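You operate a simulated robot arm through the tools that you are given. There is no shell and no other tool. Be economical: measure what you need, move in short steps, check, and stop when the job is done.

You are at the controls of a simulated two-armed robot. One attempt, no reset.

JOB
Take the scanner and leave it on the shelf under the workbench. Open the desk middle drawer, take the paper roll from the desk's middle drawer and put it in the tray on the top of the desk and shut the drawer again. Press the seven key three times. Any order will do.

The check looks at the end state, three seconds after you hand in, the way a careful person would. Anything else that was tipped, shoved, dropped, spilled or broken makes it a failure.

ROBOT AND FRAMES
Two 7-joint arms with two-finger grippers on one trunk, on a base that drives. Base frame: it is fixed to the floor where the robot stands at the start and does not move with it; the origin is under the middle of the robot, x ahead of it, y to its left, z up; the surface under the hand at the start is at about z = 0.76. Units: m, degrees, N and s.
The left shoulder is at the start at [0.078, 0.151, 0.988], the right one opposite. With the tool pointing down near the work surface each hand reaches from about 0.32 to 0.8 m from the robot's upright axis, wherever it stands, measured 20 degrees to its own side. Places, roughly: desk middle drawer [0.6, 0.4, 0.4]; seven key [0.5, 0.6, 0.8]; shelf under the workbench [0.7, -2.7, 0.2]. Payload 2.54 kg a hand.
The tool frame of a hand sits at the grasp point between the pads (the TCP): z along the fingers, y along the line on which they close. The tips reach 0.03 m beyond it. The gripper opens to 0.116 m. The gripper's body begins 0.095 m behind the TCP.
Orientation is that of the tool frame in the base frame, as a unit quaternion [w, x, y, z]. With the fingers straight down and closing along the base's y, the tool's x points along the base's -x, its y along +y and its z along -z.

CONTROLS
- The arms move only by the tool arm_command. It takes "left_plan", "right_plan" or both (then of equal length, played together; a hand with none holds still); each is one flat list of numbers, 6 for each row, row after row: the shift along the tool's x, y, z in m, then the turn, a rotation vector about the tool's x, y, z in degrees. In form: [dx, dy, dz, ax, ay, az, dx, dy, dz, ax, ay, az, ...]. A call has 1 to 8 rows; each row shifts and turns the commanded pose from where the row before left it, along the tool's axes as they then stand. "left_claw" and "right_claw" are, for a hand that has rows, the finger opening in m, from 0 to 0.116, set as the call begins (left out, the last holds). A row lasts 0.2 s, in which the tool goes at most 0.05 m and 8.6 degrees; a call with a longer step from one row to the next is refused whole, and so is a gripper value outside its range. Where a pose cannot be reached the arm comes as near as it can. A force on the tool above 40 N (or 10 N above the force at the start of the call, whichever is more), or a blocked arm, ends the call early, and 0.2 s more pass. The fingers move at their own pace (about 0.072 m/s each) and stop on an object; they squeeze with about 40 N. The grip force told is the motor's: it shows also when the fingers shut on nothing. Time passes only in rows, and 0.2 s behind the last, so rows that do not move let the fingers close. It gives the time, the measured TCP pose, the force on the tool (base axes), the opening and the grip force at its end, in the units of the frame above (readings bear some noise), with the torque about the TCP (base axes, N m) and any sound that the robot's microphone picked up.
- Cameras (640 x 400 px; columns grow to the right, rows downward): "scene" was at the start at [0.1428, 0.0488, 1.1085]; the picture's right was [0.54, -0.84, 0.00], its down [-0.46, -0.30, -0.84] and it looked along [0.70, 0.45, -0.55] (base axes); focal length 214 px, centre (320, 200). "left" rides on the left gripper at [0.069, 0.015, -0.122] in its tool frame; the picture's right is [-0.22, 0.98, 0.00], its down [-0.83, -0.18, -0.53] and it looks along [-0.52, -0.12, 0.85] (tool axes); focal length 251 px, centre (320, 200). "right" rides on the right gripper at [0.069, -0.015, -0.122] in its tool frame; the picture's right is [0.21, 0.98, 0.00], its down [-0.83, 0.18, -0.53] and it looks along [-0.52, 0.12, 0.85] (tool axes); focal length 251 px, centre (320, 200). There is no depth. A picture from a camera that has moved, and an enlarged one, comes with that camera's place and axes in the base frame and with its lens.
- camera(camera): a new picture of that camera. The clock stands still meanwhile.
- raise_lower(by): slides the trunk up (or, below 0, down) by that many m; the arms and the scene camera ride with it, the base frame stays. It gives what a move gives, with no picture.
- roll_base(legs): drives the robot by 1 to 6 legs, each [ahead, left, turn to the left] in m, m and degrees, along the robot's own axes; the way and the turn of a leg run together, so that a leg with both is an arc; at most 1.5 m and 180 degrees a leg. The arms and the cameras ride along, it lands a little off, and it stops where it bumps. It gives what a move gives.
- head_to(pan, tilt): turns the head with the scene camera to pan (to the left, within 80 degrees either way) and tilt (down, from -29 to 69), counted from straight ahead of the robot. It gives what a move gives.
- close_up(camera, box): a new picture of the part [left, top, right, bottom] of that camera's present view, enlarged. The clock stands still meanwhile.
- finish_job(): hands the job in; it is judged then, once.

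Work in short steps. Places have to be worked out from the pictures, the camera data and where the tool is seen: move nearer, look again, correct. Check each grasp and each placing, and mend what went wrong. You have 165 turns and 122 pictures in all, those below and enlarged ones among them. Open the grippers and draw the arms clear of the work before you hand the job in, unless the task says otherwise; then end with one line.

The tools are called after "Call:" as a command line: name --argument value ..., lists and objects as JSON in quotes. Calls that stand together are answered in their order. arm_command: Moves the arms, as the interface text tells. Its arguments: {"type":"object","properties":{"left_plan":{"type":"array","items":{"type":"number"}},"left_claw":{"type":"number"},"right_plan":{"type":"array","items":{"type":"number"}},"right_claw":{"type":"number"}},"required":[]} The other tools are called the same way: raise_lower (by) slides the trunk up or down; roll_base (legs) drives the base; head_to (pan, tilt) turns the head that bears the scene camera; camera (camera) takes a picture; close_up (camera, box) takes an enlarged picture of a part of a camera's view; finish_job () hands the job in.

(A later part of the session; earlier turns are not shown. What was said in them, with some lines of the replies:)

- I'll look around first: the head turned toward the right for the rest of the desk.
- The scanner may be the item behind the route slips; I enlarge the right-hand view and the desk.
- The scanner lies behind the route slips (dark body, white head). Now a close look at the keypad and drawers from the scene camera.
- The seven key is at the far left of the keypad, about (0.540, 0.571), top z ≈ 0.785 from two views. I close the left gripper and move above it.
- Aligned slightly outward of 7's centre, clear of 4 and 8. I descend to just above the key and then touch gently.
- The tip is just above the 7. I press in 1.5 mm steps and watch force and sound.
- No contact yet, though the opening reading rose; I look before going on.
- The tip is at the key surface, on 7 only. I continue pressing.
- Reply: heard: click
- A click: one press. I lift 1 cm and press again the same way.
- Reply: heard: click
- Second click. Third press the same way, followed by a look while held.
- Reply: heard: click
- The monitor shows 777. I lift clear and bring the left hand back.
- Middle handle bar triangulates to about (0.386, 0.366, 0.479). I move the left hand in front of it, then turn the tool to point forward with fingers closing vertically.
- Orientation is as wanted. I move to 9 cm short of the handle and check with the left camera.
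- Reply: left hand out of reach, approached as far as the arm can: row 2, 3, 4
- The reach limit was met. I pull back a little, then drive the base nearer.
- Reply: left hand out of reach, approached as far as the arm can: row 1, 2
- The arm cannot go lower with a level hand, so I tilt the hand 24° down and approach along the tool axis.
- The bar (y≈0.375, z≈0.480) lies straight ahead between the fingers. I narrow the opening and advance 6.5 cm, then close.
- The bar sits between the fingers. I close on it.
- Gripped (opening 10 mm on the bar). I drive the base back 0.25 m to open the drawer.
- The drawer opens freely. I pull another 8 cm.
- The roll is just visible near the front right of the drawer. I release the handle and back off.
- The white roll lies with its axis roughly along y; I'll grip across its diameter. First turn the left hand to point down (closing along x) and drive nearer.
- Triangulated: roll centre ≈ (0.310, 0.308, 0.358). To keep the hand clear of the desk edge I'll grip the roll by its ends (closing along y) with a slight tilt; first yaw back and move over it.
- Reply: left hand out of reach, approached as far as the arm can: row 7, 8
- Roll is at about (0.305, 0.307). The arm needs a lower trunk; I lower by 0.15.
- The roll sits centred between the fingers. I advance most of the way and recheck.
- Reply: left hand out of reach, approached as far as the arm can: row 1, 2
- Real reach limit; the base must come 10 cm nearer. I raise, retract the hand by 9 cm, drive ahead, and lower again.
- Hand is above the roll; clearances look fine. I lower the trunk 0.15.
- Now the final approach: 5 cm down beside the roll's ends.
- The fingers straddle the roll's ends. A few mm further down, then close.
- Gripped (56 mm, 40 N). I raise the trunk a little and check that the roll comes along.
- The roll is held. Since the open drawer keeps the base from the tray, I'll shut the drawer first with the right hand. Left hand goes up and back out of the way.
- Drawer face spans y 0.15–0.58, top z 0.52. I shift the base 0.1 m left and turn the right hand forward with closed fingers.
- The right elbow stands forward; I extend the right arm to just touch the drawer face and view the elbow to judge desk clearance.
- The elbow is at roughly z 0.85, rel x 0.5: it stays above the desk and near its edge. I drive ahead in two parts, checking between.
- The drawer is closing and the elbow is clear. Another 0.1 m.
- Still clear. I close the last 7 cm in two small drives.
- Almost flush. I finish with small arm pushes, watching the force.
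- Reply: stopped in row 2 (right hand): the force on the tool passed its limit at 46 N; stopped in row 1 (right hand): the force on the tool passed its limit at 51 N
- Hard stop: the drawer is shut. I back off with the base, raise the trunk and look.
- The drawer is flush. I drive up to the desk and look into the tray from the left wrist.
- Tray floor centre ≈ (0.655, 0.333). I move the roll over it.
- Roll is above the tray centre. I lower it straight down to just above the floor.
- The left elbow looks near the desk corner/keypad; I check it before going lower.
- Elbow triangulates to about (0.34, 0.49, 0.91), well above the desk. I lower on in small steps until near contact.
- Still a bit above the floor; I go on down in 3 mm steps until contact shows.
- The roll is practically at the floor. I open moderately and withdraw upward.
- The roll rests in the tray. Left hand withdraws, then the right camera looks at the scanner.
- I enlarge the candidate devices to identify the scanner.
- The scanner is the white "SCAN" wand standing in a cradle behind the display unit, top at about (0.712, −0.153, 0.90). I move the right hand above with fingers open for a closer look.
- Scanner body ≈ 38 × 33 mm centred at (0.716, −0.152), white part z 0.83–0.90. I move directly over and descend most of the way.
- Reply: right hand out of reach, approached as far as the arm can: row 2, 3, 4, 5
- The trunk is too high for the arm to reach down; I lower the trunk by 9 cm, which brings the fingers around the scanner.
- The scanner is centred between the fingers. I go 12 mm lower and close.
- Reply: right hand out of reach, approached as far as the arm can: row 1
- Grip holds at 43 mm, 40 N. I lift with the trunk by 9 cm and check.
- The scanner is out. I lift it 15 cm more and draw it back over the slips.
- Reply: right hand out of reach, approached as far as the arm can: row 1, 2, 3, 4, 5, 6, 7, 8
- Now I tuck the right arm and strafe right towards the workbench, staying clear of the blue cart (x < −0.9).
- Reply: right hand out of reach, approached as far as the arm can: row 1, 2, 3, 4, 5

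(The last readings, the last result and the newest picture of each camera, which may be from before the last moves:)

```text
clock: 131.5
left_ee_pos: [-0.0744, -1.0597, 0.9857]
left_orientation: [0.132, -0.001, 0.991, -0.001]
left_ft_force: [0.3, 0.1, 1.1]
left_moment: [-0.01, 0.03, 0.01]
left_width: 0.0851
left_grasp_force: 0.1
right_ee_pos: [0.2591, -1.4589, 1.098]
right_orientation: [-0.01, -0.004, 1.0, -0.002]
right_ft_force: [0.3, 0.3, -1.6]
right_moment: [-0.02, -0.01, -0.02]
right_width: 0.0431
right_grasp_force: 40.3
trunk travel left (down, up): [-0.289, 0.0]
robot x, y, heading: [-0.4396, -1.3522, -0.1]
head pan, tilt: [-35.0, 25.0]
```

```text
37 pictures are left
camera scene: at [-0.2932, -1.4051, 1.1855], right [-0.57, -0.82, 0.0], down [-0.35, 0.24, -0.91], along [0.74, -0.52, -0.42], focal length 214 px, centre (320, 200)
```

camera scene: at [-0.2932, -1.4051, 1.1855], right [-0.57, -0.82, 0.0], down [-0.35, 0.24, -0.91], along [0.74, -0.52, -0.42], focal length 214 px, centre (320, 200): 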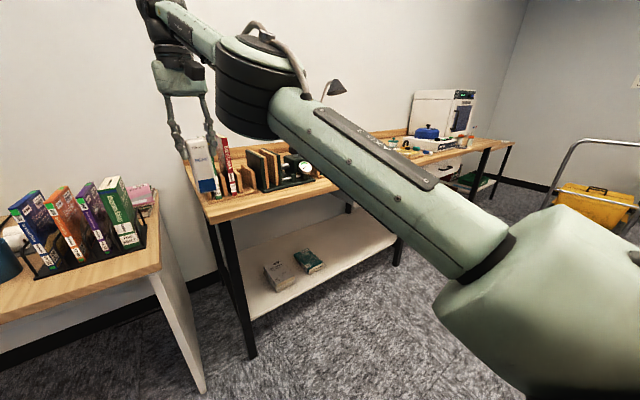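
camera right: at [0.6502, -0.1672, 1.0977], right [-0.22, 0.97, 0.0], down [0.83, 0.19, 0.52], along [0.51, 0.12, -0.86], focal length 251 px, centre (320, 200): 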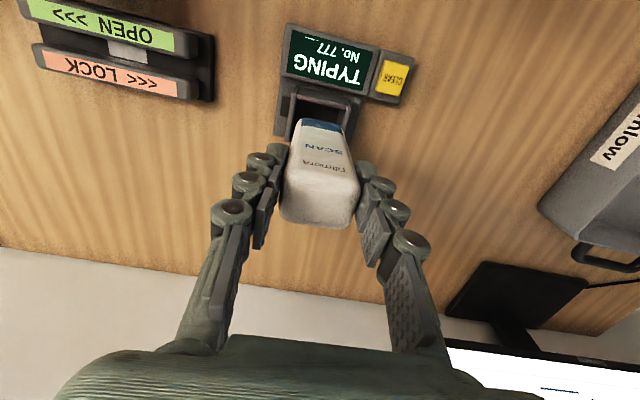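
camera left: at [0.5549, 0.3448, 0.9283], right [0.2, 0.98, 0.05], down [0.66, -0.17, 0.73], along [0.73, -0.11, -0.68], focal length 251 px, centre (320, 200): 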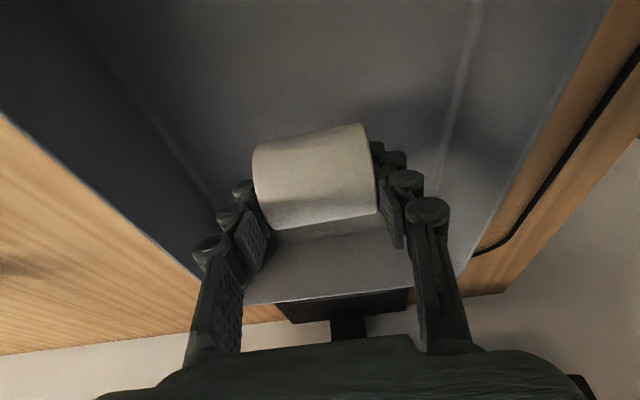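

The lower shelf is visible with two books at its left end and free space at right. I strafe another 1.1 m.

Call:
roll_base --legs '[[0, -1.15, 0]]'

Call:
head_to --pan 0 --tilt 40

Call:
camera --camera "scene"

```text
clock: 142.9
left_ee_pos: [-0.078, -2.2212, 0.9852]
left_orientation: [0.132, 0.004, 0.991, -0.001]
left_ft_force: [-0.3, -0.4, 0.3]
left_moment: [-0.02, 0.0, -0.05]
left_width: 0.0852
left_grasp_force: 0.1
right_ee_pos: [0.2514, -2.624, 1.0983]
right_orientation: [-0.009, 0.0, 1.0, -0.003]
right_ft_force: [0.6, 0.4, -0.8]
right_moment: [0.0, 0.02, 0.01]
right_width: 0.0427
right_grasp_force: 40.1
trunk travel left (down, up): [-0.289, 0.0]
robot x, y, heading: [-0.4435, -2.5128, -0.7]
head pan, tilt: [-35.0, 25.0]
```

```text
clock: 143.9
left_ee_pos: [-0.0781, -2.2206, 0.9856]
left_orientation: [0.132, 0.003, 0.991, -0.001]
left_ft_force: [0.2, 0.0, -0.7]
left_moment: [-0.02, -0.02, -0.01]
left_width: 0.085
left_grasp_force: 0.0
right_ee_pos: [0.2528, -2.6257, 1.0987]
right_orientation: [-0.009, 0.0, 1.0, -0.003]
right_ft_force: [-0.4, 0.1, -1.0]
right_moment: [0.01, 0.04, 0.0]
right_width: 0.0428
right_grasp_force: 39.9
trunk travel left (down, up): [-0.289, 0.0]
robot x, y, heading: [-0.439, -2.51, -0.2]
head pan, tilt: [0.0, 40.0]
```

```text
36 pictures are left
camera scene: at [-0.289, -2.5126, 1.1622], right [-0.01, -1.0, 0.0], down [-0.64, 0.01, -0.77], along [0.77, -0.01, -0.64], focal length 214 px, centre (320, 200)
```

scene: 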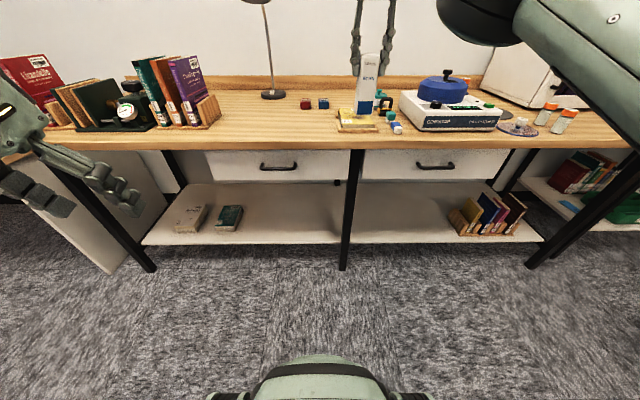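

Bench top front x ≈ 0.44, lower shelf z ≈ 0.2 from x ≈ 0.49 to 0.98; free stretch at y ≈ −2.15…−2.6. The right arm was stuck at its limit; I try moving it down first.

Call:
arm_command --right_plan '[0, 0, 0.03, 0, 0, 0, 0, 0, 0.03, 0, 0, 0, 0.02, 0, 0.03, 0, 0, 0, 0.03, 0, 0.03, 0, 0, 0, 0.03, 0, 0.03, 0, 0, 0]'

```text
clock: 145.1
left_ee_pos: [-0.0761, -2.2204, 0.9856]
left_orientation: [0.133, 0.003, 0.991, -0.001]
left_ft_force: [-0.4, -0.2, 0.5]
left_moment: [0.02, -0.01, 0.03]
left_width: 0.0852
left_grasp_force: 0.1
right_ee_pos: [0.2678, -2.6332, 1.0654]
right_orientation: [-0.01, -0.003, 1.0, -0.003]
right_ft_force: [0.1, -0.6, -2.1]
right_moment: [-0.04, 0.01, 0.01]
right_width: 0.0428
right_grasp_force: 40.1
right hand out of reach, approached as far as the arm can: row 1, 2, 3, 4, 5
trunk travel left (down, up): [-0.289, 0.0]
robot x, y, heading: [-0.4426, -2.5125, -0.5]
head pan, tilt: [0.0, 40.0]
```

Call:
arm_command --right_plan '[0, 0, 0, 0, -8, 0, 0, 0, 0, 0, -8, 0, 0, 0, 0, 0, -8, 0, 0, 0, 0, 0, -8, 0]'

Call:
camera --camera "scene"

```text
clock: 146.1
left_ee_pos: [-0.0751, -2.2222, 0.9855]
left_orientation: [0.132, 0.003, 0.991, -0.001]
left_ft_force: [0.3, -0.7, 0.1]
left_moment: [0.04, 0.06, 0.03]
left_width: 0.085
left_grasp_force: 0.1
right_ee_pos: [0.3026, -2.6141, 1.1078]
right_orientation: [0.11, -0.015, 0.994, -0.005]
right_ft_force: [-0.2, 0.0, -2.7]
right_moment: [0.04, 0.04, 0.0]
right_width: 0.043
right_grasp_force: 39.7
right hand out of reach, approached as far as the arm can: row 1, 2, 3, 4
trunk travel left (down, up): [-0.289, 0.0]
robot x, y, heading: [-0.4416, -2.5096, -0.3]
head pan, tilt: [0.0, 40.0]
```

```text
35 pictures are left
camera scene: at [-0.2875, -2.5136, 1.1619], right [-0.01, -1.0, 0.0], down [-0.64, 0.01, -0.76], along [0.76, -0.01, -0.64], focal length 214 px, centre (320, 200)
```

scene: 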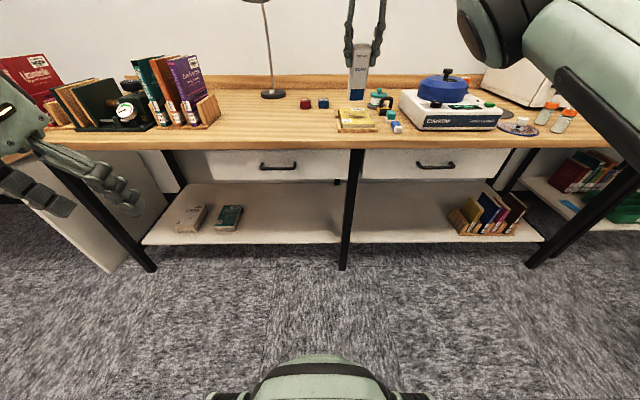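

The arm seems nearly straight (singular). I back the base off 0.15 m for room and try a combined sideways-and-back motion.

Call:
roll_base --legs '[[-0.15, 0, 0]]'

Call:
arm_command --right_plan '[0.02, -0.035, 0.02, 0, 0, 0, 0.02, -0.035, 0.02, 0, 0, 0, 0.02, -0.035, 0.02, 0, 0, 0, 0.02, -0.035, 0.02, 0, 0, 0, 0.03, -0.03, 0.02, 0, 0, 0, 0.03, -0.02, 0.02, 0, 0, 0]'

Call:
head_to --pan -40 --tilt 15

Call:
camera --camera "scene"

```text
clock: 147.5
left_ee_pos: [-0.2288, -2.2191, 0.9854]
left_orientation: [0.133, 0.004, 0.991, -0.002]
left_ft_force: [0.0, -0.6, 0.5]
left_moment: [-0.01, -0.01, -0.02]
left_width: 0.085
left_grasp_force: 0.1
right_ee_pos: [0.149, -2.6098, 1.1108]
right_orientation: [0.11, -0.015, 0.994, -0.006]
right_ft_force: [0.4, 0.2, -1.9]
right_moment: [0.02, -0.03, -0.03]
right_width: 0.043
right_grasp_force: 40.2
trunk travel left (down, up): [-0.289, 0.0]
robot x, y, heading: [-0.5944, -2.5118, -0.4]
head pan, tilt: [0.0, 40.0]
```

```text
clock: 148.9
left_ee_pos: [-0.2291, -2.2207, 0.9854]
left_orientation: [0.132, 0.003, 0.991, -0.001]
left_ft_force: [0.9, -0.7, -0.7]
left_moment: [-0.02, -0.02, 0.0]
left_width: 0.0853
left_grasp_force: 0.0
right_ee_pos: [0.0451, -2.8068, 0.9649]
right_orientation: [0.11, -0.015, 0.994, -0.005]
right_ft_force: [0.1, 0.3, -1.2]
right_moment: [0.0, 0.06, 0.0]
right_width: 0.0429
right_grasp_force: 39.5
trunk travel left (down, up): [-0.289, 0.0]
robot x, y, heading: [-0.594, -2.509, -0.7]
head pan, tilt: [0.0, 40.0]
```

```text
clock: 150.0
left_ee_pos: [-0.2281, -2.2198, 0.9861]
left_orientation: [0.133, 0.004, 0.991, -0.002]
left_ft_force: [0.2, 0.7, 0.5]
left_moment: [-0.03, 0.01, -0.01]
left_width: 0.085
left_grasp_force: 0.0
right_ee_pos: [0.0458, -2.8063, 0.9653]
right_orientation: [0.11, -0.015, 0.994, -0.006]
right_ft_force: [0.6, -0.2, -0.9]
right_moment: [-0.03, 0.04, 0.0]
right_width: 0.0428
right_grasp_force: 39.6
trunk travel left (down, up): [-0.289, 0.0]
robot x, y, heading: [-0.593, -2.5098, -0.6]
head pan, tilt: [-40.0, 15.0]
```

```text
34 pictures are left
camera scene: at [-0.4535, -2.571, 1.2017], right [-0.65, -0.76, 0.0], down [-0.2, 0.17, -0.97], along [0.73, -0.63, -0.26], focal length 214 px, centre (320, 200)
```

scene: 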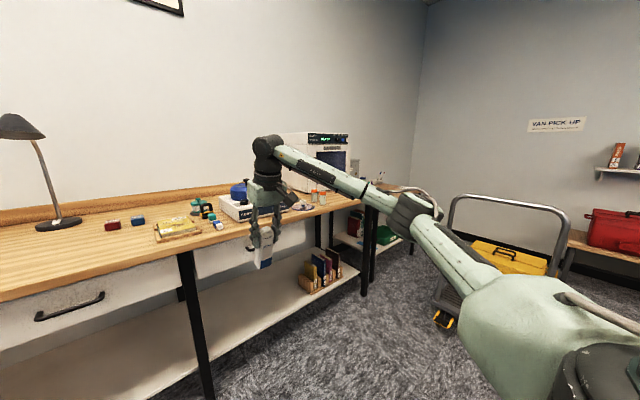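

The arm is free again with the elbow out to the side. I lower the trunk, tilt the hand to 45° forward-down, and test how low it reaches here in free space.

Call:
raise_lower --by -0.289

Call:
arm_command --right_plan '[0, 0, 0, 0, -8.1, 0, 0, 0, 0, 0, -8.1, 0, 0, 0, 0, 0, -8.1, 0, 0, 0, 0, 0, -8.1, 0]'

Call:
arm_command --right_plan '[0.03, 0, 0.03, 0, 0, 0, 0.03, 0, 0.03, 0, 0, 0, 0.03, 0, 0.03, 0, 0, 0, 0.03, 0, 0.03, 0, 0, 0, 0.03, 0, 0.03, 0, 0, 0, 0.03, 0, 0.03, 0, 0, 0, 0.03, 0, 0.03, 0, 0, 0, 0.03, 0, 0.03, 0, 0, 0]'

```text
clock: 152.9
left_ee_pos: [-0.2278, -2.2199, 0.6969]
left_orientation: [0.133, 0.003, 0.991, -0.001]
left_ft_force: [0.4, 0.4, 0.1]
left_moment: [0.01, 0.0, -0.02]
left_width: 0.0849
left_grasp_force: 0.2
right_ee_pos: [0.0455, -2.8053, 0.6767]
right_orientation: [0.11, -0.016, 0.994, -0.005]
right_ft_force: [-0.6, 0.8, -0.3]
right_moment: [0.02, 0.02, -0.01]
right_width: 0.0429
right_grasp_force: 39.9
trunk travel left (down, up): [0.0, 0.289]
robot x, y, heading: [-0.5944, -2.5127, -0.5]
head pan, tilt: [-40.0, 15.0]
```

```text
clock: 153.9
left_ee_pos: [-0.2293, -2.2192, 0.6959]
left_orientation: [0.132, 0.003, 0.991, -0.002]
left_ft_force: [-0.3, -1.1, -0.3]
left_moment: [-0.02, 0.01, -0.02]
left_width: 0.0848
left_grasp_force: 0.0
right_ee_pos: [0.0456, -2.8058, 0.6783]
right_orientation: [0.384, -0.017, 0.923, -0.001]
right_ft_force: [-0.2, 0.2, -1.6]
right_moment: [-0.02, 0.05, -0.03]
right_width: 0.0429
right_grasp_force: 39.6
trunk travel left (down, up): [0.0, 0.289]
robot x, y, heading: [-0.5917, -2.5121, -0.4]
head pan, tilt: [-40.0, 15.0]
```

```text
clock: 155.7
left_ee_pos: [-0.2284, -2.2206, 0.6977]
left_orientation: [0.133, 0.003, 0.991, -0.001]
left_ft_force: [-0.7, -0.1, 0.1]
left_moment: [0.03, -0.01, -0.01]
left_width: 0.0852
left_grasp_force: 0.1
right_ee_pos: [0.045, -2.8099, 0.3381]
right_orientation: [0.383, -0.017, 0.924, 0.0]
right_ft_force: [0.4, -0.6, -1.2]
right_moment: [-0.01, 0.07, -0.03]
right_width: 0.0431
right_grasp_force: 40.1
trunk travel left (down, up): [0.0, 0.289]
robot x, y, heading: [-0.595, -2.5111, -0.6]
head pan, tilt: [-40.0, 15.0]
```

It reaches z 0.34 at 45° easily. I test a flatter tilt (≈69° from vertical) and lower, still in free space.

Call:
arm_command --right_plan '[0, 0, 0, 0, -8, 0, 0, 0, 0, 0, -8, 0, 0, 0, 0, 0, -8, 0, 0.028, 0, 0.01, 0, 0, 0, 0.028, 0, 0.01, 0, 0, 0]'

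Call:
head_to --pan -20 --tilt 30

Call:
camera --camera "scene"

Call:
camera --camera "right"

```text
clock: 156.9
left_ee_pos: [-0.2277, -2.2196, 0.6965]
left_orientation: [0.133, 0.004, 0.991, -0.001]
left_ft_force: [0.2, 0.3, -0.2]
left_moment: [0.02, 0.03, 0.03]
left_width: 0.0849
left_grasp_force: 0.0
right_ee_pos: [0.021, -2.8143, 0.2851]
right_orientation: [0.383, -0.019, 0.923, -0.005]
right_ft_force: [8.4, -16.6, 10.8]
right_moment: [0.98, 1.17, 0.94]
right_width: 0.0429
right_grasp_force: 39.9
right hand out of reach, approached as far as the arm can: row 1, 2, 3
trunk travel left (down, up): [0.0, 0.289]
robot x, y, heading: [-0.5945, -2.5112, -0.6]
head pan, tilt: [-40.0, 15.0]
```

```text
clock: 157.7
left_ee_pos: [-0.2283, -2.2194, 0.6973]
left_orientation: [0.132, 0.003, 0.991, -0.001]
left_ft_force: [-0.2, 0.1, 1.1]
left_moment: [-0.01, -0.02, 0.03]
left_width: 0.0852
left_grasp_force: 0.0
right_ee_pos: [0.0183, -2.8036, 0.2799]
right_orientation: [0.379, -0.026, 0.925, 0.003]
right_ft_force: [0.1, -0.6, -1.2]
right_moment: [0.03, 0.06, -0.03]
right_width: 0.0429
right_grasp_force: 39.8
trunk travel left (down, up): [0.0, 0.289]
robot x, y, heading: [-0.5924, -2.5119, -0.6]
head pan, tilt: [-20.0, 30.0]
```

```text
33 pictures are left
camera scene: at [-0.4399, -2.5421, 0.8886], right [-0.35, -0.94, 0.0], down [-0.47, 0.18, -0.87], along [0.81, -0.3, -0.5], focal length 214 px, centre (320, 200)
```

scene: 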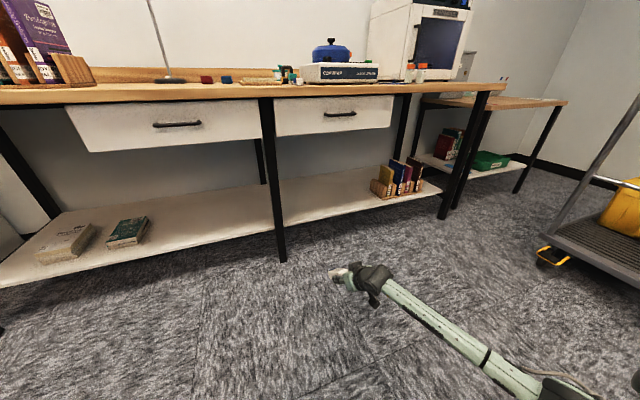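

```text
32 pictures are left
camera right: at [-0.1161, -2.8254, 0.3193], right [-0.2, 0.97, -0.17], down [0.2, 0.21, 0.96], along [0.96, 0.16, -0.24], focal length 251 px, centre (320, 200)
```

right: 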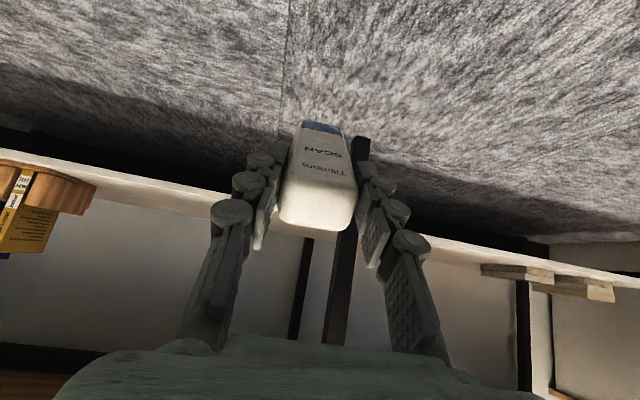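

Tilt is limited to 45° here, but that suffices: touch the scanner's end on the shelf, then lower so it pivots nearly flat. Right bay (y −2.65…−3.6) is free. I raise the hand to z ≈ 0.36, strafe right 0.2 m and drive in partway.

Call:
arm_command --right_plan '[-0.028, 0, -0.028, 0, 0, 0, -0.028, 0, -0.028, 0, 0, 0]'

Call:
roll_base --legs '[[0, -0.2, 0.5], [0.35, 0, 0]]'

Call:
camera --camera "scene"

Call:
camera --camera "right"

```text
clock: 158.3
left_ee_pos: [-0.2279, -2.2195, 0.6965]
left_orientation: [0.132, 0.003, 0.991, -0.001]
left_ft_force: [0.3, 0.0, -0.3]
left_moment: [0.02, 0.04, 0.01]
left_width: 0.0849
left_grasp_force: 0.0
right_ee_pos: [0.0199, -2.8104, 0.362]
right_orientation: [0.383, -0.017, 0.924, -0.001]
right_ft_force: [0.0, 0.0, -1.8]
right_moment: [0.03, 0.06, -0.01]
right_width: 0.043
right_grasp_force: 39.9
trunk travel left (down, up): [0.0, 0.289]
robot x, y, heading: [-0.5938, -2.5107, -0.3]
head pan, tilt: [-20.0, 30.0]
```

```text
clock: 162.8
left_ee_pos: [0.1193, -2.4176, 0.6983]
left_orientation: [0.133, 0.0, 0.991, -0.001]
left_ft_force: [-0.8, -0.5, -0.8]
left_moment: [0.02, 0.02, -0.01]
left_width: 0.085
left_grasp_force: 0.0
right_ee_pos: [0.371, -3.0077, 0.3627]
right_orientation: [0.383, -0.02, 0.924, 0.0]
right_ft_force: [0.0, -0.8, -1.8]
right_moment: [0.02, 0.05, -0.02]
right_width: 0.0427
right_grasp_force: 39.9
trunk travel left (down, up): [0.0, 0.289]
robot x, y, heading: [-0.2442, -2.7105, -0.0]
head pan, tilt: [-20.0, 30.0]
```

```text
31 pictures are left
camera scene: at [-0.0898, -2.7419, 0.8885], right [-0.34, -0.94, 0.0], down [-0.47, 0.17, -0.87], along [0.81, -0.3, -0.5], focal length 214 px, centre (320, 200)
```

scene: 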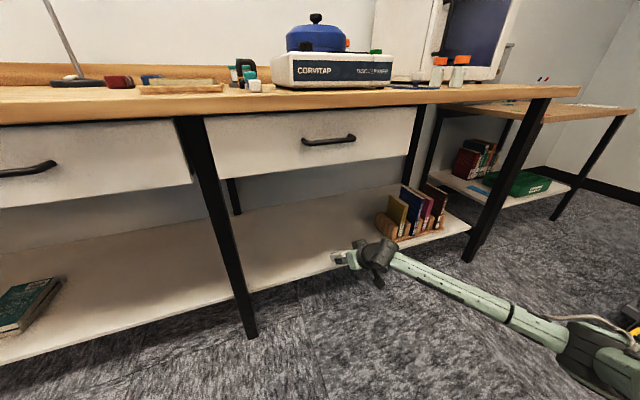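

```text
30 pictures are left
camera right: at [0.2386, -3.0272, 0.4009], right [-0.19, 0.97, -0.17], down [0.2, 0.2, 0.96], along [0.96, 0.15, -0.23], focal length 251 px, centre (320, 200)
```

right: 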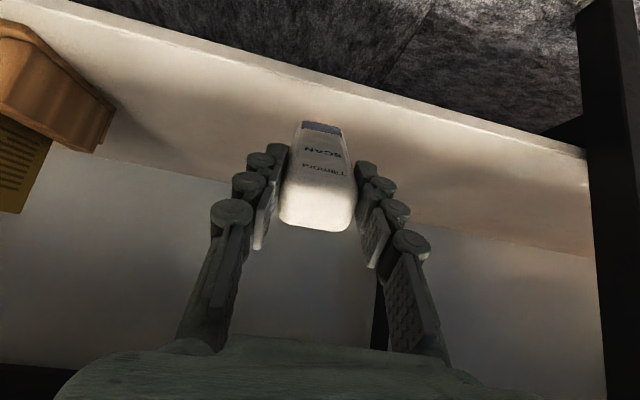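

Shelf edge seen at x ≈ 0.48, consistent. I extend the hand 8 cm forward and drive in 0.15 m.

Call:
arm_command --right_plan '[-0.0283, 0, 0.0283, 0, 0, 0, -0.0283, 0, 0.0283, 0, 0, 0]'

Call:
roll_base --legs '[[0.15, 0, 0]]'

Call:
camera --camera "scene"

Call:
camera --camera "right"

```text
clock: 163.4
left_ee_pos: [0.12, -2.4162, 0.6966]
left_orientation: [0.132, 0.0, 0.991, -0.001]
left_ft_force: [0.8, -0.3, -0.5]
left_moment: [-0.02, -0.02, 0.0]
left_width: 0.0849
left_grasp_force: 0.1
right_ee_pos: [0.4512, -3.0039, 0.3606]
right_orientation: [0.382, -0.02, 0.924, 0.0]
right_ft_force: [0.0, -0.5, -1.0]
right_moment: [-0.02, 0.02, 0.01]
right_width: 0.0429
right_grasp_force: 39.9
trunk travel left (down, up): [0.0, 0.289]
robot x, y, heading: [-0.2422, -2.7127, -0.2]
head pan, tilt: [-20.0, 30.0]
```

```text
clock: 164.7
left_ee_pos: [0.2685, -2.4193, 0.6965]
left_orientation: [0.133, 0.0, 0.991, -0.001]
left_ft_force: [0.3, -0.6, -0.6]
left_moment: [0.0, -0.01, 0.03]
left_width: 0.0851
left_grasp_force: 0.0
right_ee_pos: [0.6015, -3.0051, 0.3613]
right_orientation: [0.382, -0.019, 0.924, 0.0]
right_ft_force: [-0.3, -0.5, -1.3]
right_moment: [-0.01, 0.04, 0.01]
right_width: 0.0428
right_grasp_force: 39.7
trunk travel left (down, up): [0.0, 0.289]
robot x, y, heading: [-0.0967, -2.7115, -0.0]
head pan, tilt: [-20.0, 30.0]
```

```text
29 pictures are left
camera scene: at [0.0591, -2.7423, 0.8885], right [-0.34, -0.94, 0.0], down [-0.47, 0.17, -0.87], along [0.81, -0.3, -0.5], focal length 214 px, centre (320, 200)
```

scene: 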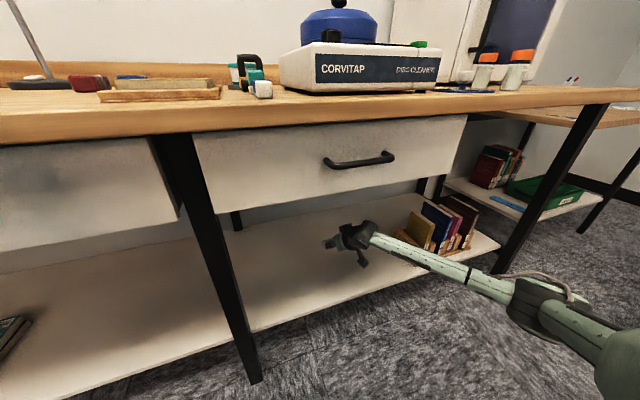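

```text
28 pictures are left
camera right: at [0.4674, -3.0248, 0.4003], right [-0.19, 0.97, -0.17], down [0.2, 0.2, 0.96], along [0.96, 0.15, -0.23], focal length 251 px, centre (320, 200)
```

right: 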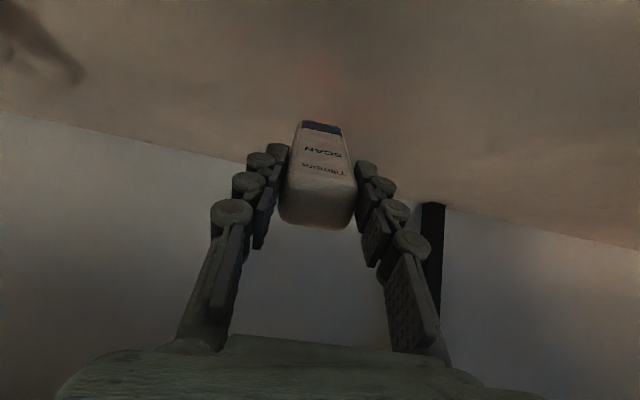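

Over the shelf now with clear surroundings. I lower in 1 cm rows toward contact.

Call:
arm_command --right_plan '[0.0071, 0, 0.0071, 0, 0, 0, 0.0071, 0, 0.0071, 0, 0, 0, 0.0071, 0, 0.0071, 0, 0, 0, 0.0071, 0, 0.0071, 0, 0, 0, 0.0071, 0, 0.0071, 0, 0, 0, 0, 0, 0, 0, 0, 0]'

Call:
close_up --camera "scene" --box '[280, 190, 420, 290]'

```text
clock: 166.1
left_ee_pos: [0.2693, -2.418, 0.6963]
left_orientation: [0.133, 0.001, 0.991, -0.001]
left_ft_force: [-0.7, 0.2, 0.1]
left_moment: [0.01, 0.0, -0.01]
left_width: 0.0852
left_grasp_force: 0.1
right_ee_pos: [0.6013, -3.0059, 0.3129]
right_orientation: [0.383, -0.019, 0.924, 0.0]
right_ft_force: [0.2, 0.1, -0.9]
right_moment: [-0.02, 0.08, -0.03]
right_width: 0.0425
right_grasp_force: 40.3
trunk travel left (down, up): [0.0, 0.289]
robot x, y, heading: [-0.0917, -2.7138, 0.1]
head pan, tilt: [-20.0, 30.0]
```

```text
4.00 times, centred on (350, 240) of scene
camera zoom: at [0.0591, -2.7423, 0.8885], right [-0.34, -0.94, 0.0], down [-0.47, 0.17, -0.87], along [0.81, -0.3, -0.5], focal length 858 px, centre (200, 40)
```

zoom: 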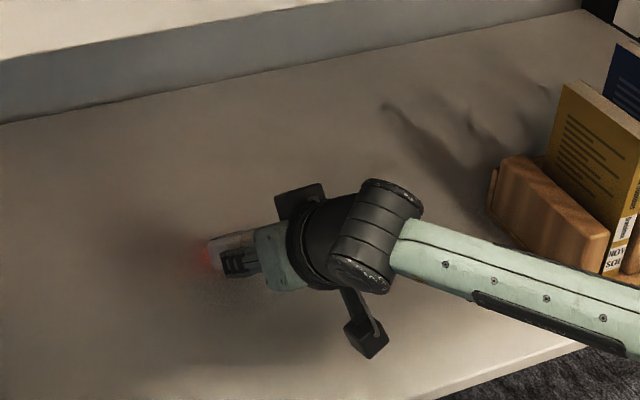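

Not yet in contact. I continue in 5 mm rows.

Call:
arm_command --right_plan '[0.0036, 0, 0.0036, 0, 0, 0, 0.0036, 0, 0.0036, 0, 0, 0, 0.0036, 0, 0.0036, 0, 0, 0, 0.0036, 0, 0.0036, 0, 0, 0]'

Call:
camera --camera "right"

```text
clock: 167.1
left_ee_pos: [0.2678, -2.4169, 0.6977]
left_orientation: [0.134, 0.001, 0.991, -0.002]
left_ft_force: [-0.3, 0.5, 0.6]
left_moment: [0.0, -0.02, -0.03]
left_width: 0.0849
left_grasp_force: 0.0
right_ee_pos: [0.6023, -3.0058, 0.2958]
right_orientation: [0.386, -0.02, 0.922, 0.0]
right_ft_force: [-7.8, -2.2, 20.4]
right_moment: [0.2, -1.15, 0.04]
right_width: 0.0434
right_grasp_force: 39.9
trunk travel left (down, up): [0.0, 0.289]
robot x, y, heading: [-0.0928, -2.7093, -0.0]
head pan, tilt: [-20.0, 30.0]
```

```text
26 pictures are left
camera right: at [0.4684, -3.026, 0.3327], right [-0.19, 0.97, -0.17], down [0.19, 0.2, 0.96], along [0.96, 0.15, -0.23], focal length 251 px, centre (320, 200)
```

right: 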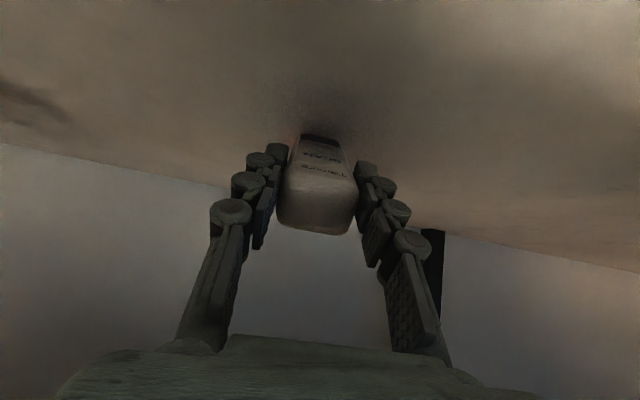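

Contact at TCP z ≈ 0.297. I now move down and slightly back along an arc about the touching end, so the scanner pivots toward flat.

Call:
arm_command --right_plan '[0.0056, 0, 0.0015, 0, 0, 0, 0.0056, 0, 0.0015, 0, 0, 0, 0.0056, 0, 0.0015, 0, 0, 0, 0.0056, 0, 0.0015, 0, 0, 0]'

Call:
camera --camera "right"

```text
clock: 168.1
left_ee_pos: [0.268, -2.419, 0.6977]
left_orientation: [0.133, 0.0, 0.991, -0.001]
left_ft_force: [-0.3, 0.4, 0.4]
left_moment: [0.04, 0.03, 0.02]
left_width: 0.0854
left_grasp_force: 0.1
right_ee_pos: [0.5901, -3.0068, 0.2718]
right_orientation: [0.386, -0.019, 0.922, 0.0]
right_ft_force: [4.6, -0.6, 11.1]
right_moment: [0.21, -1.36, -0.07]
right_width: 0.0429
right_grasp_force: 39.9
trunk travel left (down, up): [0.0, 0.289]
robot x, y, heading: [-0.0919, -2.712, 0.3]
head pan, tilt: [-20.0, 30.0]
```

```text
25 pictures are left
camera right: at [0.4563, -3.0265, 0.3109], right [-0.19, 0.97, -0.17], down [0.2, 0.2, 0.96], along [0.96, 0.15, -0.23], focal length 251 px, centre (320, 200)
```

right: 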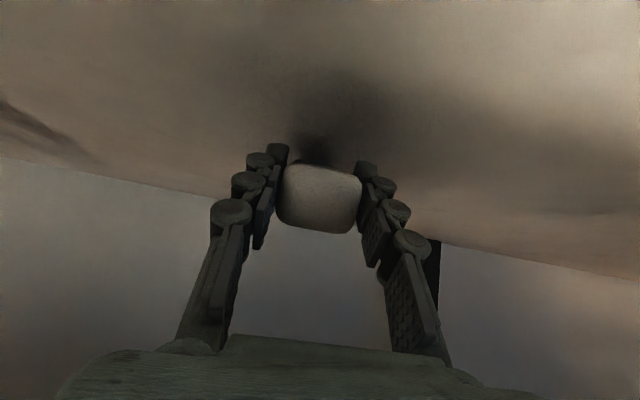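

It pivots nicely toward flat. A few more steps.

Call:
arm_command --right_plan '[0.0056, 0, 0.0022, 0, 0, 0, 0.0056, 0, 0.0022, 0, 0, 0, 0.0056, 0, 0.0022, 0, 0, 0, 0.005, 0, 0.0025, 0, 0, 0]'

Call:
camera --camera "right"

```text
clock: 169.1
left_ee_pos: [0.2672, -2.4177, 0.6973]
left_orientation: [0.133, 0.001, 0.991, -0.001]
left_ft_force: [-0.1, 0.4, 0.5]
left_moment: [0.01, 0.0, 0.03]
left_width: 0.085
left_grasp_force: 0.1
right_ee_pos: [0.5807, -3.0052, 0.2509]
right_orientation: [0.384, -0.019, 0.923, 0.0]
right_ft_force: [3.8, 0.5, 11.8]
right_moment: [0.22, -1.39, -0.03]
right_width: 0.0432
right_grasp_force: 39.7
trunk travel left (down, up): [0.0, 0.289]
robot x, y, heading: [-0.0968, -2.7182, -0.0]
head pan, tilt: [-20.0, 30.0]
```

```text
24 pictures are left
camera right: at [0.4467, -3.027, 0.2891], right [-0.19, 0.97, -0.17], down [0.2, 0.2, 0.96], along [0.96, 0.15, -0.23], focal length 251 px, centre (320, 200)
```

right: 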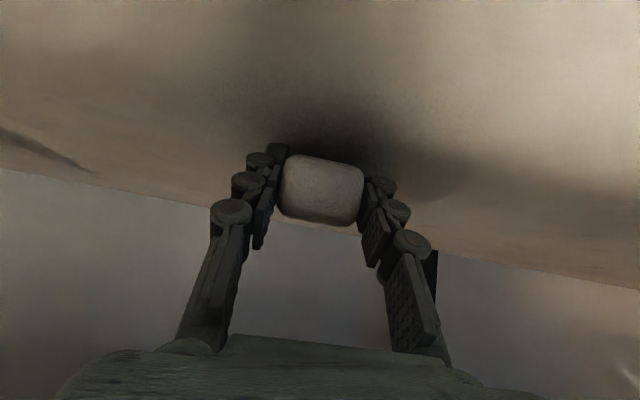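

Call:
arm_command --right_plan '[0.0045, 0, 0.0027, 0, 0, 0, 0.0045, 0, 0.0027, 0, 0, 0]'

Call:
arm_command --right_plan '[0, 0, 0, 0, 0, 0, 0, 0, 0, 0, 0, 0]' --right_claw 0.06

Call:
camera --camera "right"

```text
clock: 169.7
left_ee_pos: [0.2676, -2.4186, 0.6963]
left_orientation: [0.134, 0.0, 0.991, -0.001]
left_ft_force: [0.4, -0.2, 0.0]
left_moment: [0.01, -0.01, -0.07]
left_width: 0.085
left_grasp_force: 0.0
right_ee_pos: [0.5825, -3.0067, 0.2481]
right_orientation: [0.388, -0.019, 0.921, 0.003]
right_ft_force: [-4.8, 0.0, 13.9]
right_moment: [0.34, 0.01, 0.08]
right_width: 0.0431
right_grasp_force: 39.7
trunk travel left (down, up): [0.0, 0.289]
robot x, y, heading: [-0.0956, -2.7124, -0.5]
head pan, tilt: [-20.0, 30.0]
stopped in row 2 (right hand): the force on the tool passed its limit at 43 N (the readings are from after the stop); the commanded pose is now the measured one
```

```text
clock: 170.3
left_ee_pos: [0.2676, -2.4179, 0.698]
left_orientation: [0.133, 0.0, 0.991, 0.0]
left_ft_force: [-0.1, 0.2, -0.4]
left_moment: [-0.01, 0.01, -0.02]
left_width: 0.085
left_grasp_force: 0.1
right_ee_pos: [0.5819, -3.0069, 0.2457]
right_orientation: [0.387, -0.02, 0.922, 0.002]
right_ft_force: [5.8, -0.2, 9.1]
right_moment: [-0.24, -0.26, 0.15]
right_width: 0.0607
right_grasp_force: 0.0
trunk travel left (down, up): [0.0, 0.289]
robot x, y, heading: [-0.0943, -2.7072, 0.2]
head pan, tilt: [-20.0, 30.0]
```

```text
23 pictures are left
camera right: at [0.447, -3.0267, 0.2835], right [-0.19, 0.97, -0.16], down [0.19, 0.2, 0.96], along [0.96, 0.15, -0.22], focal length 251 px, centre (320, 200)
```

right: 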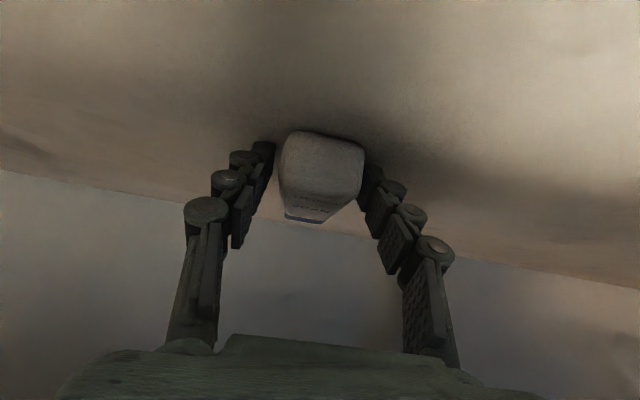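

Released; it lies flat on the shelf. I open further and withdraw along the tool axis.

Call:
arm_command --right_plan '[0, 0, -0.003, 0, 0, 0, 0, 0, 0, 0, 0, 0, 0, 0, -0.02, 0, 0, 0, 0, 0, -0.03, 0, 0, 0, 0, 0, -0.03, 0, 0, 0, 0, 0, -0.03, 0, 0, 0]' --right_claw 0.09

Call:
camera --camera "right"

Call:
close_up --camera "scene" --box '[270, 180, 430, 300]'

```text
clock: 171.7
left_ee_pos: [0.268, -2.4182, 0.6969]
left_orientation: [0.133, 0.0, 0.991, 0.0]
left_ft_force: [-0.3, 0.0, -0.7]
left_moment: [0.04, 0.02, -0.01]
left_width: 0.0849
left_grasp_force: 0.1
right_ee_pos: [0.4991, -3.0095, 0.3247]
right_orientation: [0.385, -0.019, 0.923, 0.003]
right_ft_force: [0.8, 0.0, 0.1]
right_moment: [-0.01, 0.0, -0.02]
right_width: 0.09
right_grasp_force: 0.0
trunk travel left (down, up): [0.0, 0.289]
robot x, y, heading: [-0.0934, -2.7111, -0.4]
head pan, tilt: [-20.0, 30.0]
```

```text
22 pictures are left
camera right: at [0.3649, -3.0288, 0.3623], right [-0.19, 0.97, -0.16], down [0.19, 0.2, 0.96], along [0.96, 0.15, -0.23], focal length 251 px, centre (320, 200)
```

right: 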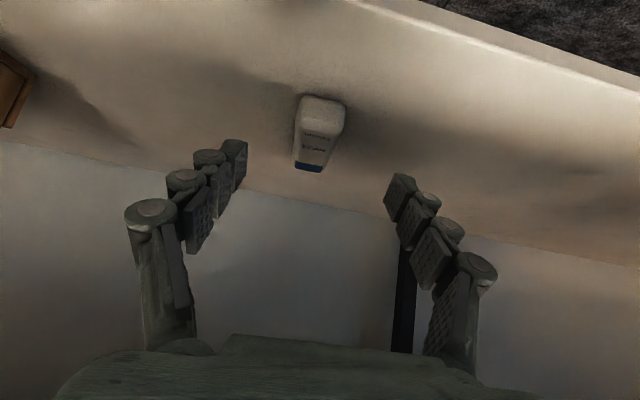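

```text
3.33 times, centred on (350, 240) of scene
camera zoom: at [0.0587, -2.7424, 0.8885], right [-0.34, -0.94, 0.0], down [-0.47, 0.17, -0.87], along [0.81, -0.3, -0.5], focal length 715 px, centre (220, 67)
```

zoom: 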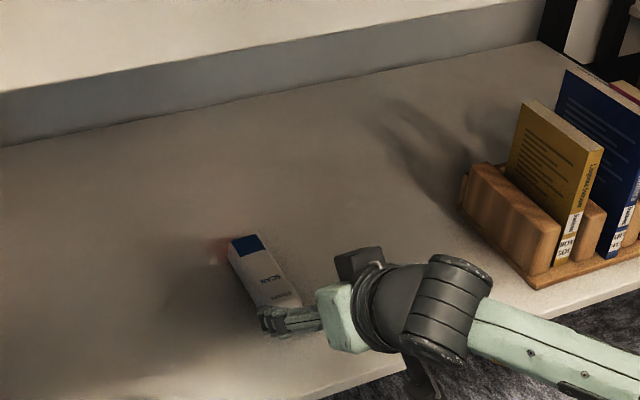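

The scanner lies flat and whole on the shelf, label up. I back the base out and then check the shelf and the desk.

Call:
roll_base --legs '[[-0.45, 0, 0]]'

Call:
raise_lower --by 0.225

Call:
head_to --pan 0 --tilt 35

Call:
camera --camera "scene"

Call:
head_to --pan 60 --tilt 20

Call:
camera --camera "scene"

```text
clock: 174.4
left_ee_pos: [-0.1779, -2.4174, 0.6956]
left_orientation: [0.132, 0.002, 0.991, -0.001]
left_ft_force: [-0.5, -0.1, -0.6]
left_moment: [0.0, 0.03, 0.04]
left_width: 0.0851
left_grasp_force: 0.0
right_ee_pos: [0.0523, -3.0081, 0.3244]
right_orientation: [0.386, -0.019, 0.922, 0.002]
right_ft_force: [-0.1, 0.1, 0.3]
right_moment: [0.01, 0.03, 0.0]
right_width: 0.09
right_grasp_force: 0.0
trunk travel left (down, up): [0.0, 0.289]
robot x, y, heading: [-0.54, -2.7099, 0.0]
head pan, tilt: [-20.0, 30.0]
```

```text
clock: 176.8
left_ee_pos: [-0.178, -2.4172, 0.9223]
left_orientation: [0.132, 0.001, 0.991, -0.001]
left_ft_force: [0.0, -0.6, 0.7]
left_moment: [0.04, -0.02, 0.01]
left_width: 0.085
left_grasp_force: 0.0
right_ee_pos: [0.0521, -3.0071, 0.5491]
right_orientation: [0.385, -0.019, 0.923, 0.002]
right_ft_force: [0.0, 0.8, -0.3]
right_moment: [0.0, 0.01, 0.01]
right_width: 0.0899
right_grasp_force: 0.1
trunk travel left (down, up): [-0.225, 0.064]
robot x, y, heading: [-0.54, -2.7124, -0.2]
head pan, tilt: [-20.0, 30.0]
```

```text
clock: 177.6
left_ee_pos: [-0.1777, -2.4183, 0.9219]
left_orientation: [0.133, 0.001, 0.991, -0.001]
left_ft_force: [-0.3, 0.6, 0.2]
left_moment: [-0.03, 0.0, 0.02]
left_width: 0.0849
left_grasp_force: 0.1
right_ee_pos: [0.0514, -3.0065, 0.5493]
right_orientation: [0.385, -0.018, 0.923, 0.002]
right_ft_force: [0.2, 1.1, -0.4]
right_moment: [0.01, -0.02, 0.0]
right_width: 0.0901
right_grasp_force: 0.0
trunk travel left (down, up): [-0.225, 0.064]
robot x, y, heading: [-0.5412, -2.7112, -0.1]
head pan, tilt: [0.0, 35.0]
```

```text
20 pictures are left
camera scene: at [-0.3849, -2.7102, 1.1058], right [0.0, -1.0, 0.0], down [-0.57, 0.0, -0.82], along [0.82, 0.0, -0.57], focal length 214 px, centre (320, 200)
```

scene: 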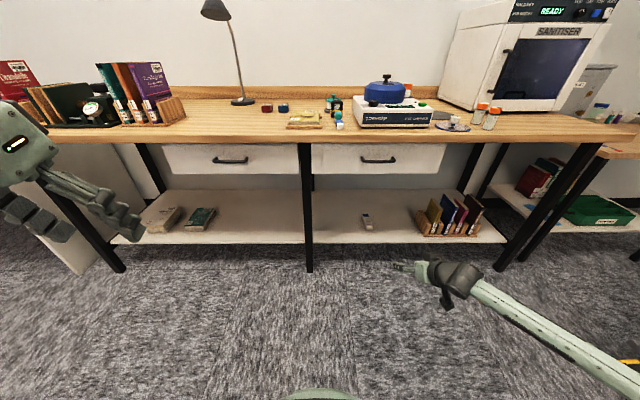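

```text
clock: 178.9
left_ee_pos: [-0.1778, -2.4173, 0.9217]
left_orientation: [0.133, 0.001, 0.991, -0.001]
left_ft_force: [0.5, 0.4, 0.2]
left_moment: [0.01, 0.02, -0.01]
left_width: 0.085
left_grasp_force: 0.0
right_ee_pos: [0.0524, -3.0084, 0.5503]
right_orientation: [0.386, -0.019, 0.922, 0.002]
right_ft_force: [0.6, 0.9, -0.4]
right_moment: [-0.03, -0.01, 0.02]
right_width: 0.0898
right_grasp_force: 0.0
trunk travel left (down, up): [-0.225, 0.064]
robot x, y, heading: [-0.5389, -2.7109, -0.3]
head pan, tilt: [60.0, 20.0]
```

```text
19 pictures are left
camera scene: at [-0.426, -2.6294, 1.1296], right [0.86, -0.5, 0.0], down [-0.17, -0.3, -0.94], along [0.47, 0.81, -0.34], focal length 214 px, centre (320, 200)
```

scene: 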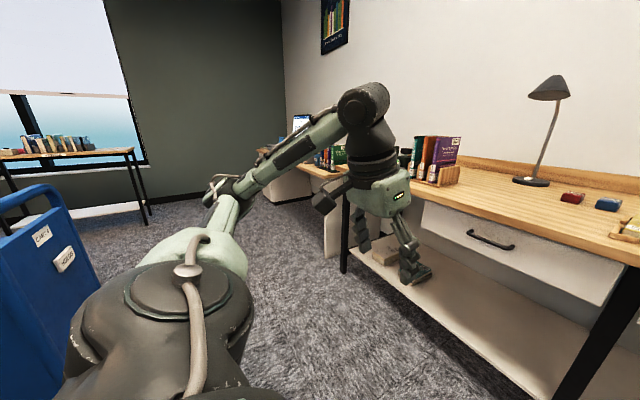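

Shelf is in order. I go back partway to check the desk after the scanner removal.

Call:
roll_base --legs '[[0.08, 0.6, 0], [0, 0.9, 0]]'

Call:
head_to --pan 45 --tilt 20

Call:
camera --camera "scene"

```text
clock: 193.8
left_ee_pos: [-0.0911, -0.9179, 0.9213]
left_orientation: [0.132, 0.001, 0.991, -0.001]
left_ft_force: [0.9, -0.3, -0.2]
left_moment: [0.0, 0.0, -0.01]
left_width: 0.0848
left_grasp_force: 0.0
right_ee_pos: [0.1396, -1.5086, 0.5493]
right_orientation: [0.385, -0.019, 0.923, 0.002]
right_ft_force: [-0.3, -1.0, -0.6]
right_moment: [0.04, 0.03, 0.0]
right_width: 0.0903
right_grasp_force: 0.0
trunk travel left (down, up): [-0.225, 0.064]
robot x, y, heading: [-0.4526, -1.2127, -0.2]
head pan, tilt: [60.0, 20.0]
```

```text
clock: 194.5
left_ee_pos: [-0.0906, -0.9196, 0.9217]
left_orientation: [0.133, 0.001, 0.991, -0.001]
left_ft_force: [0.4, -0.4, -0.9]
left_moment: [0.0, -0.01, 0.04]
left_width: 0.0849
left_grasp_force: 0.1
right_ee_pos: [0.1395, -1.5082, 0.5483]
right_orientation: [0.385, -0.018, 0.923, 0.002]
right_ft_force: [-0.2, 0.0, 0.1]
right_moment: [0.03, 0.02, -0.01]
right_width: 0.09
right_grasp_force: 0.1
trunk travel left (down, up): [-0.225, 0.064]
robot x, y, heading: [-0.4563, -1.2107, 0.0]
head pan, tilt: [45.0, 20.0]
```

```text
18 pictures are left
camera scene: at [-0.3193, -1.1453, 1.1296], right [0.7, -0.71, 0.0], down [-0.24, -0.24, -0.94], along [0.67, 0.66, -0.34], focal length 214 px, centre (320, 200)
```

scene: 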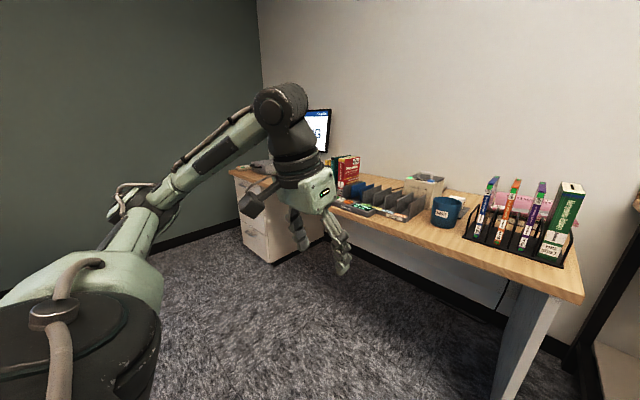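

Left arm blocks the view; I go a bit further left.

Call:
roll_base --legs '[[0, 0.95, 0]]'

Call:
head_to --pan 10 --tilt 30

Call:
camera --camera "scene"

```text
clock: 204.0
left_ee_pos: [-0.0855, 0.0262, 0.9226]
left_orientation: [0.133, 0.002, 0.991, 0.0]
left_ft_force: [-0.8, -0.7, 0.4]
left_moment: [0.03, 0.0, -0.01]
left_width: 0.0855
left_grasp_force: 0.0
right_ee_pos: [0.1447, -0.5653, 0.5491]
right_orientation: [0.385, -0.018, 0.923, 0.002]
right_ft_force: [0.7, 0.5, 0.7]
right_moment: [-0.03, 0.02, 0.04]
right_width: 0.0897
right_grasp_force: 0.0
trunk travel left (down, up): [-0.225, 0.064]
robot x, y, heading: [-0.4482, -0.264, -0.5]
head pan, tilt: [45.0, 20.0]
```

```text
clock: 205.0
left_ee_pos: [-0.086, 0.0262, 0.9212]
left_orientation: [0.133, 0.002, 0.991, -0.001]
left_ft_force: [-0.6, 0.2, 0.5]
left_moment: [0.01, -0.01, -0.02]
left_width: 0.0852
left_grasp_force: 0.0
right_ee_pos: [0.1427, -0.5635, 0.5494]
right_orientation: [0.385, -0.018, 0.923, 0.001]
right_ft_force: [-0.2, 0.5, 0.3]
right_moment: [0.06, 0.0, 0.0]
right_width: 0.09
right_grasp_force: 0.1
trunk travel left (down, up): [-0.225, 0.064]
robot x, y, heading: [-0.4485, -0.2689, -0.4]
head pan, tilt: [10.0, 30.0]
```

```text
17 pictures are left
camera scene: at [-0.2918, -0.2507, 1.1136], right [0.17, -0.99, 0.0], down [-0.49, -0.08, -0.87], along [0.85, 0.15, -0.5], focal length 214 px, centre (320, 200)
```

scene: 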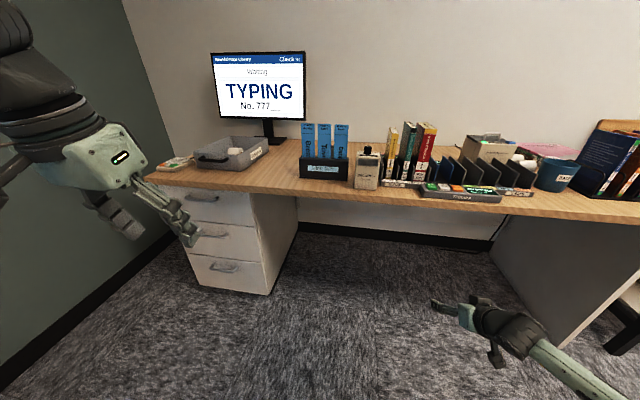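

Everything on the desk stands as before, the drawer is flush, the roll is in the tray and 777 is shown; one enlarged check of the drawer.

Call:
close_up --camera "scene" --box '[150, 120, 380, 300]'

```text
2.22 times, centred on (265, 210) of scene
camera zoom: at [-0.2918, -0.2507, 1.1136], right [0.17, -0.99, 0.0], down [-0.49, -0.08, -0.87], along [0.85, 0.15, -0.5], focal length 477 px, centre (442, 178)
```

zoom: 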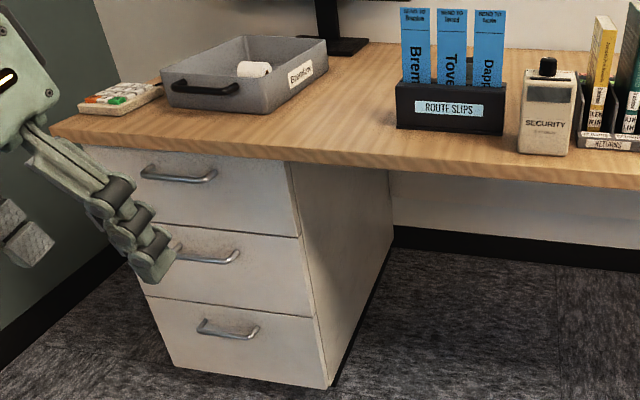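

All is in order: drawer shut, roll in the tray, scanner on the shelf, grippers open and clear. I hand in.

Call:
finish_job

```text
The job is handed in.
```

The job is handed in: the scanner is lying on the shelf under the workbench, the paper roll is in the desk tray with the middle drawer shut, and the seven key was pressed three times (the monitor shows 777).
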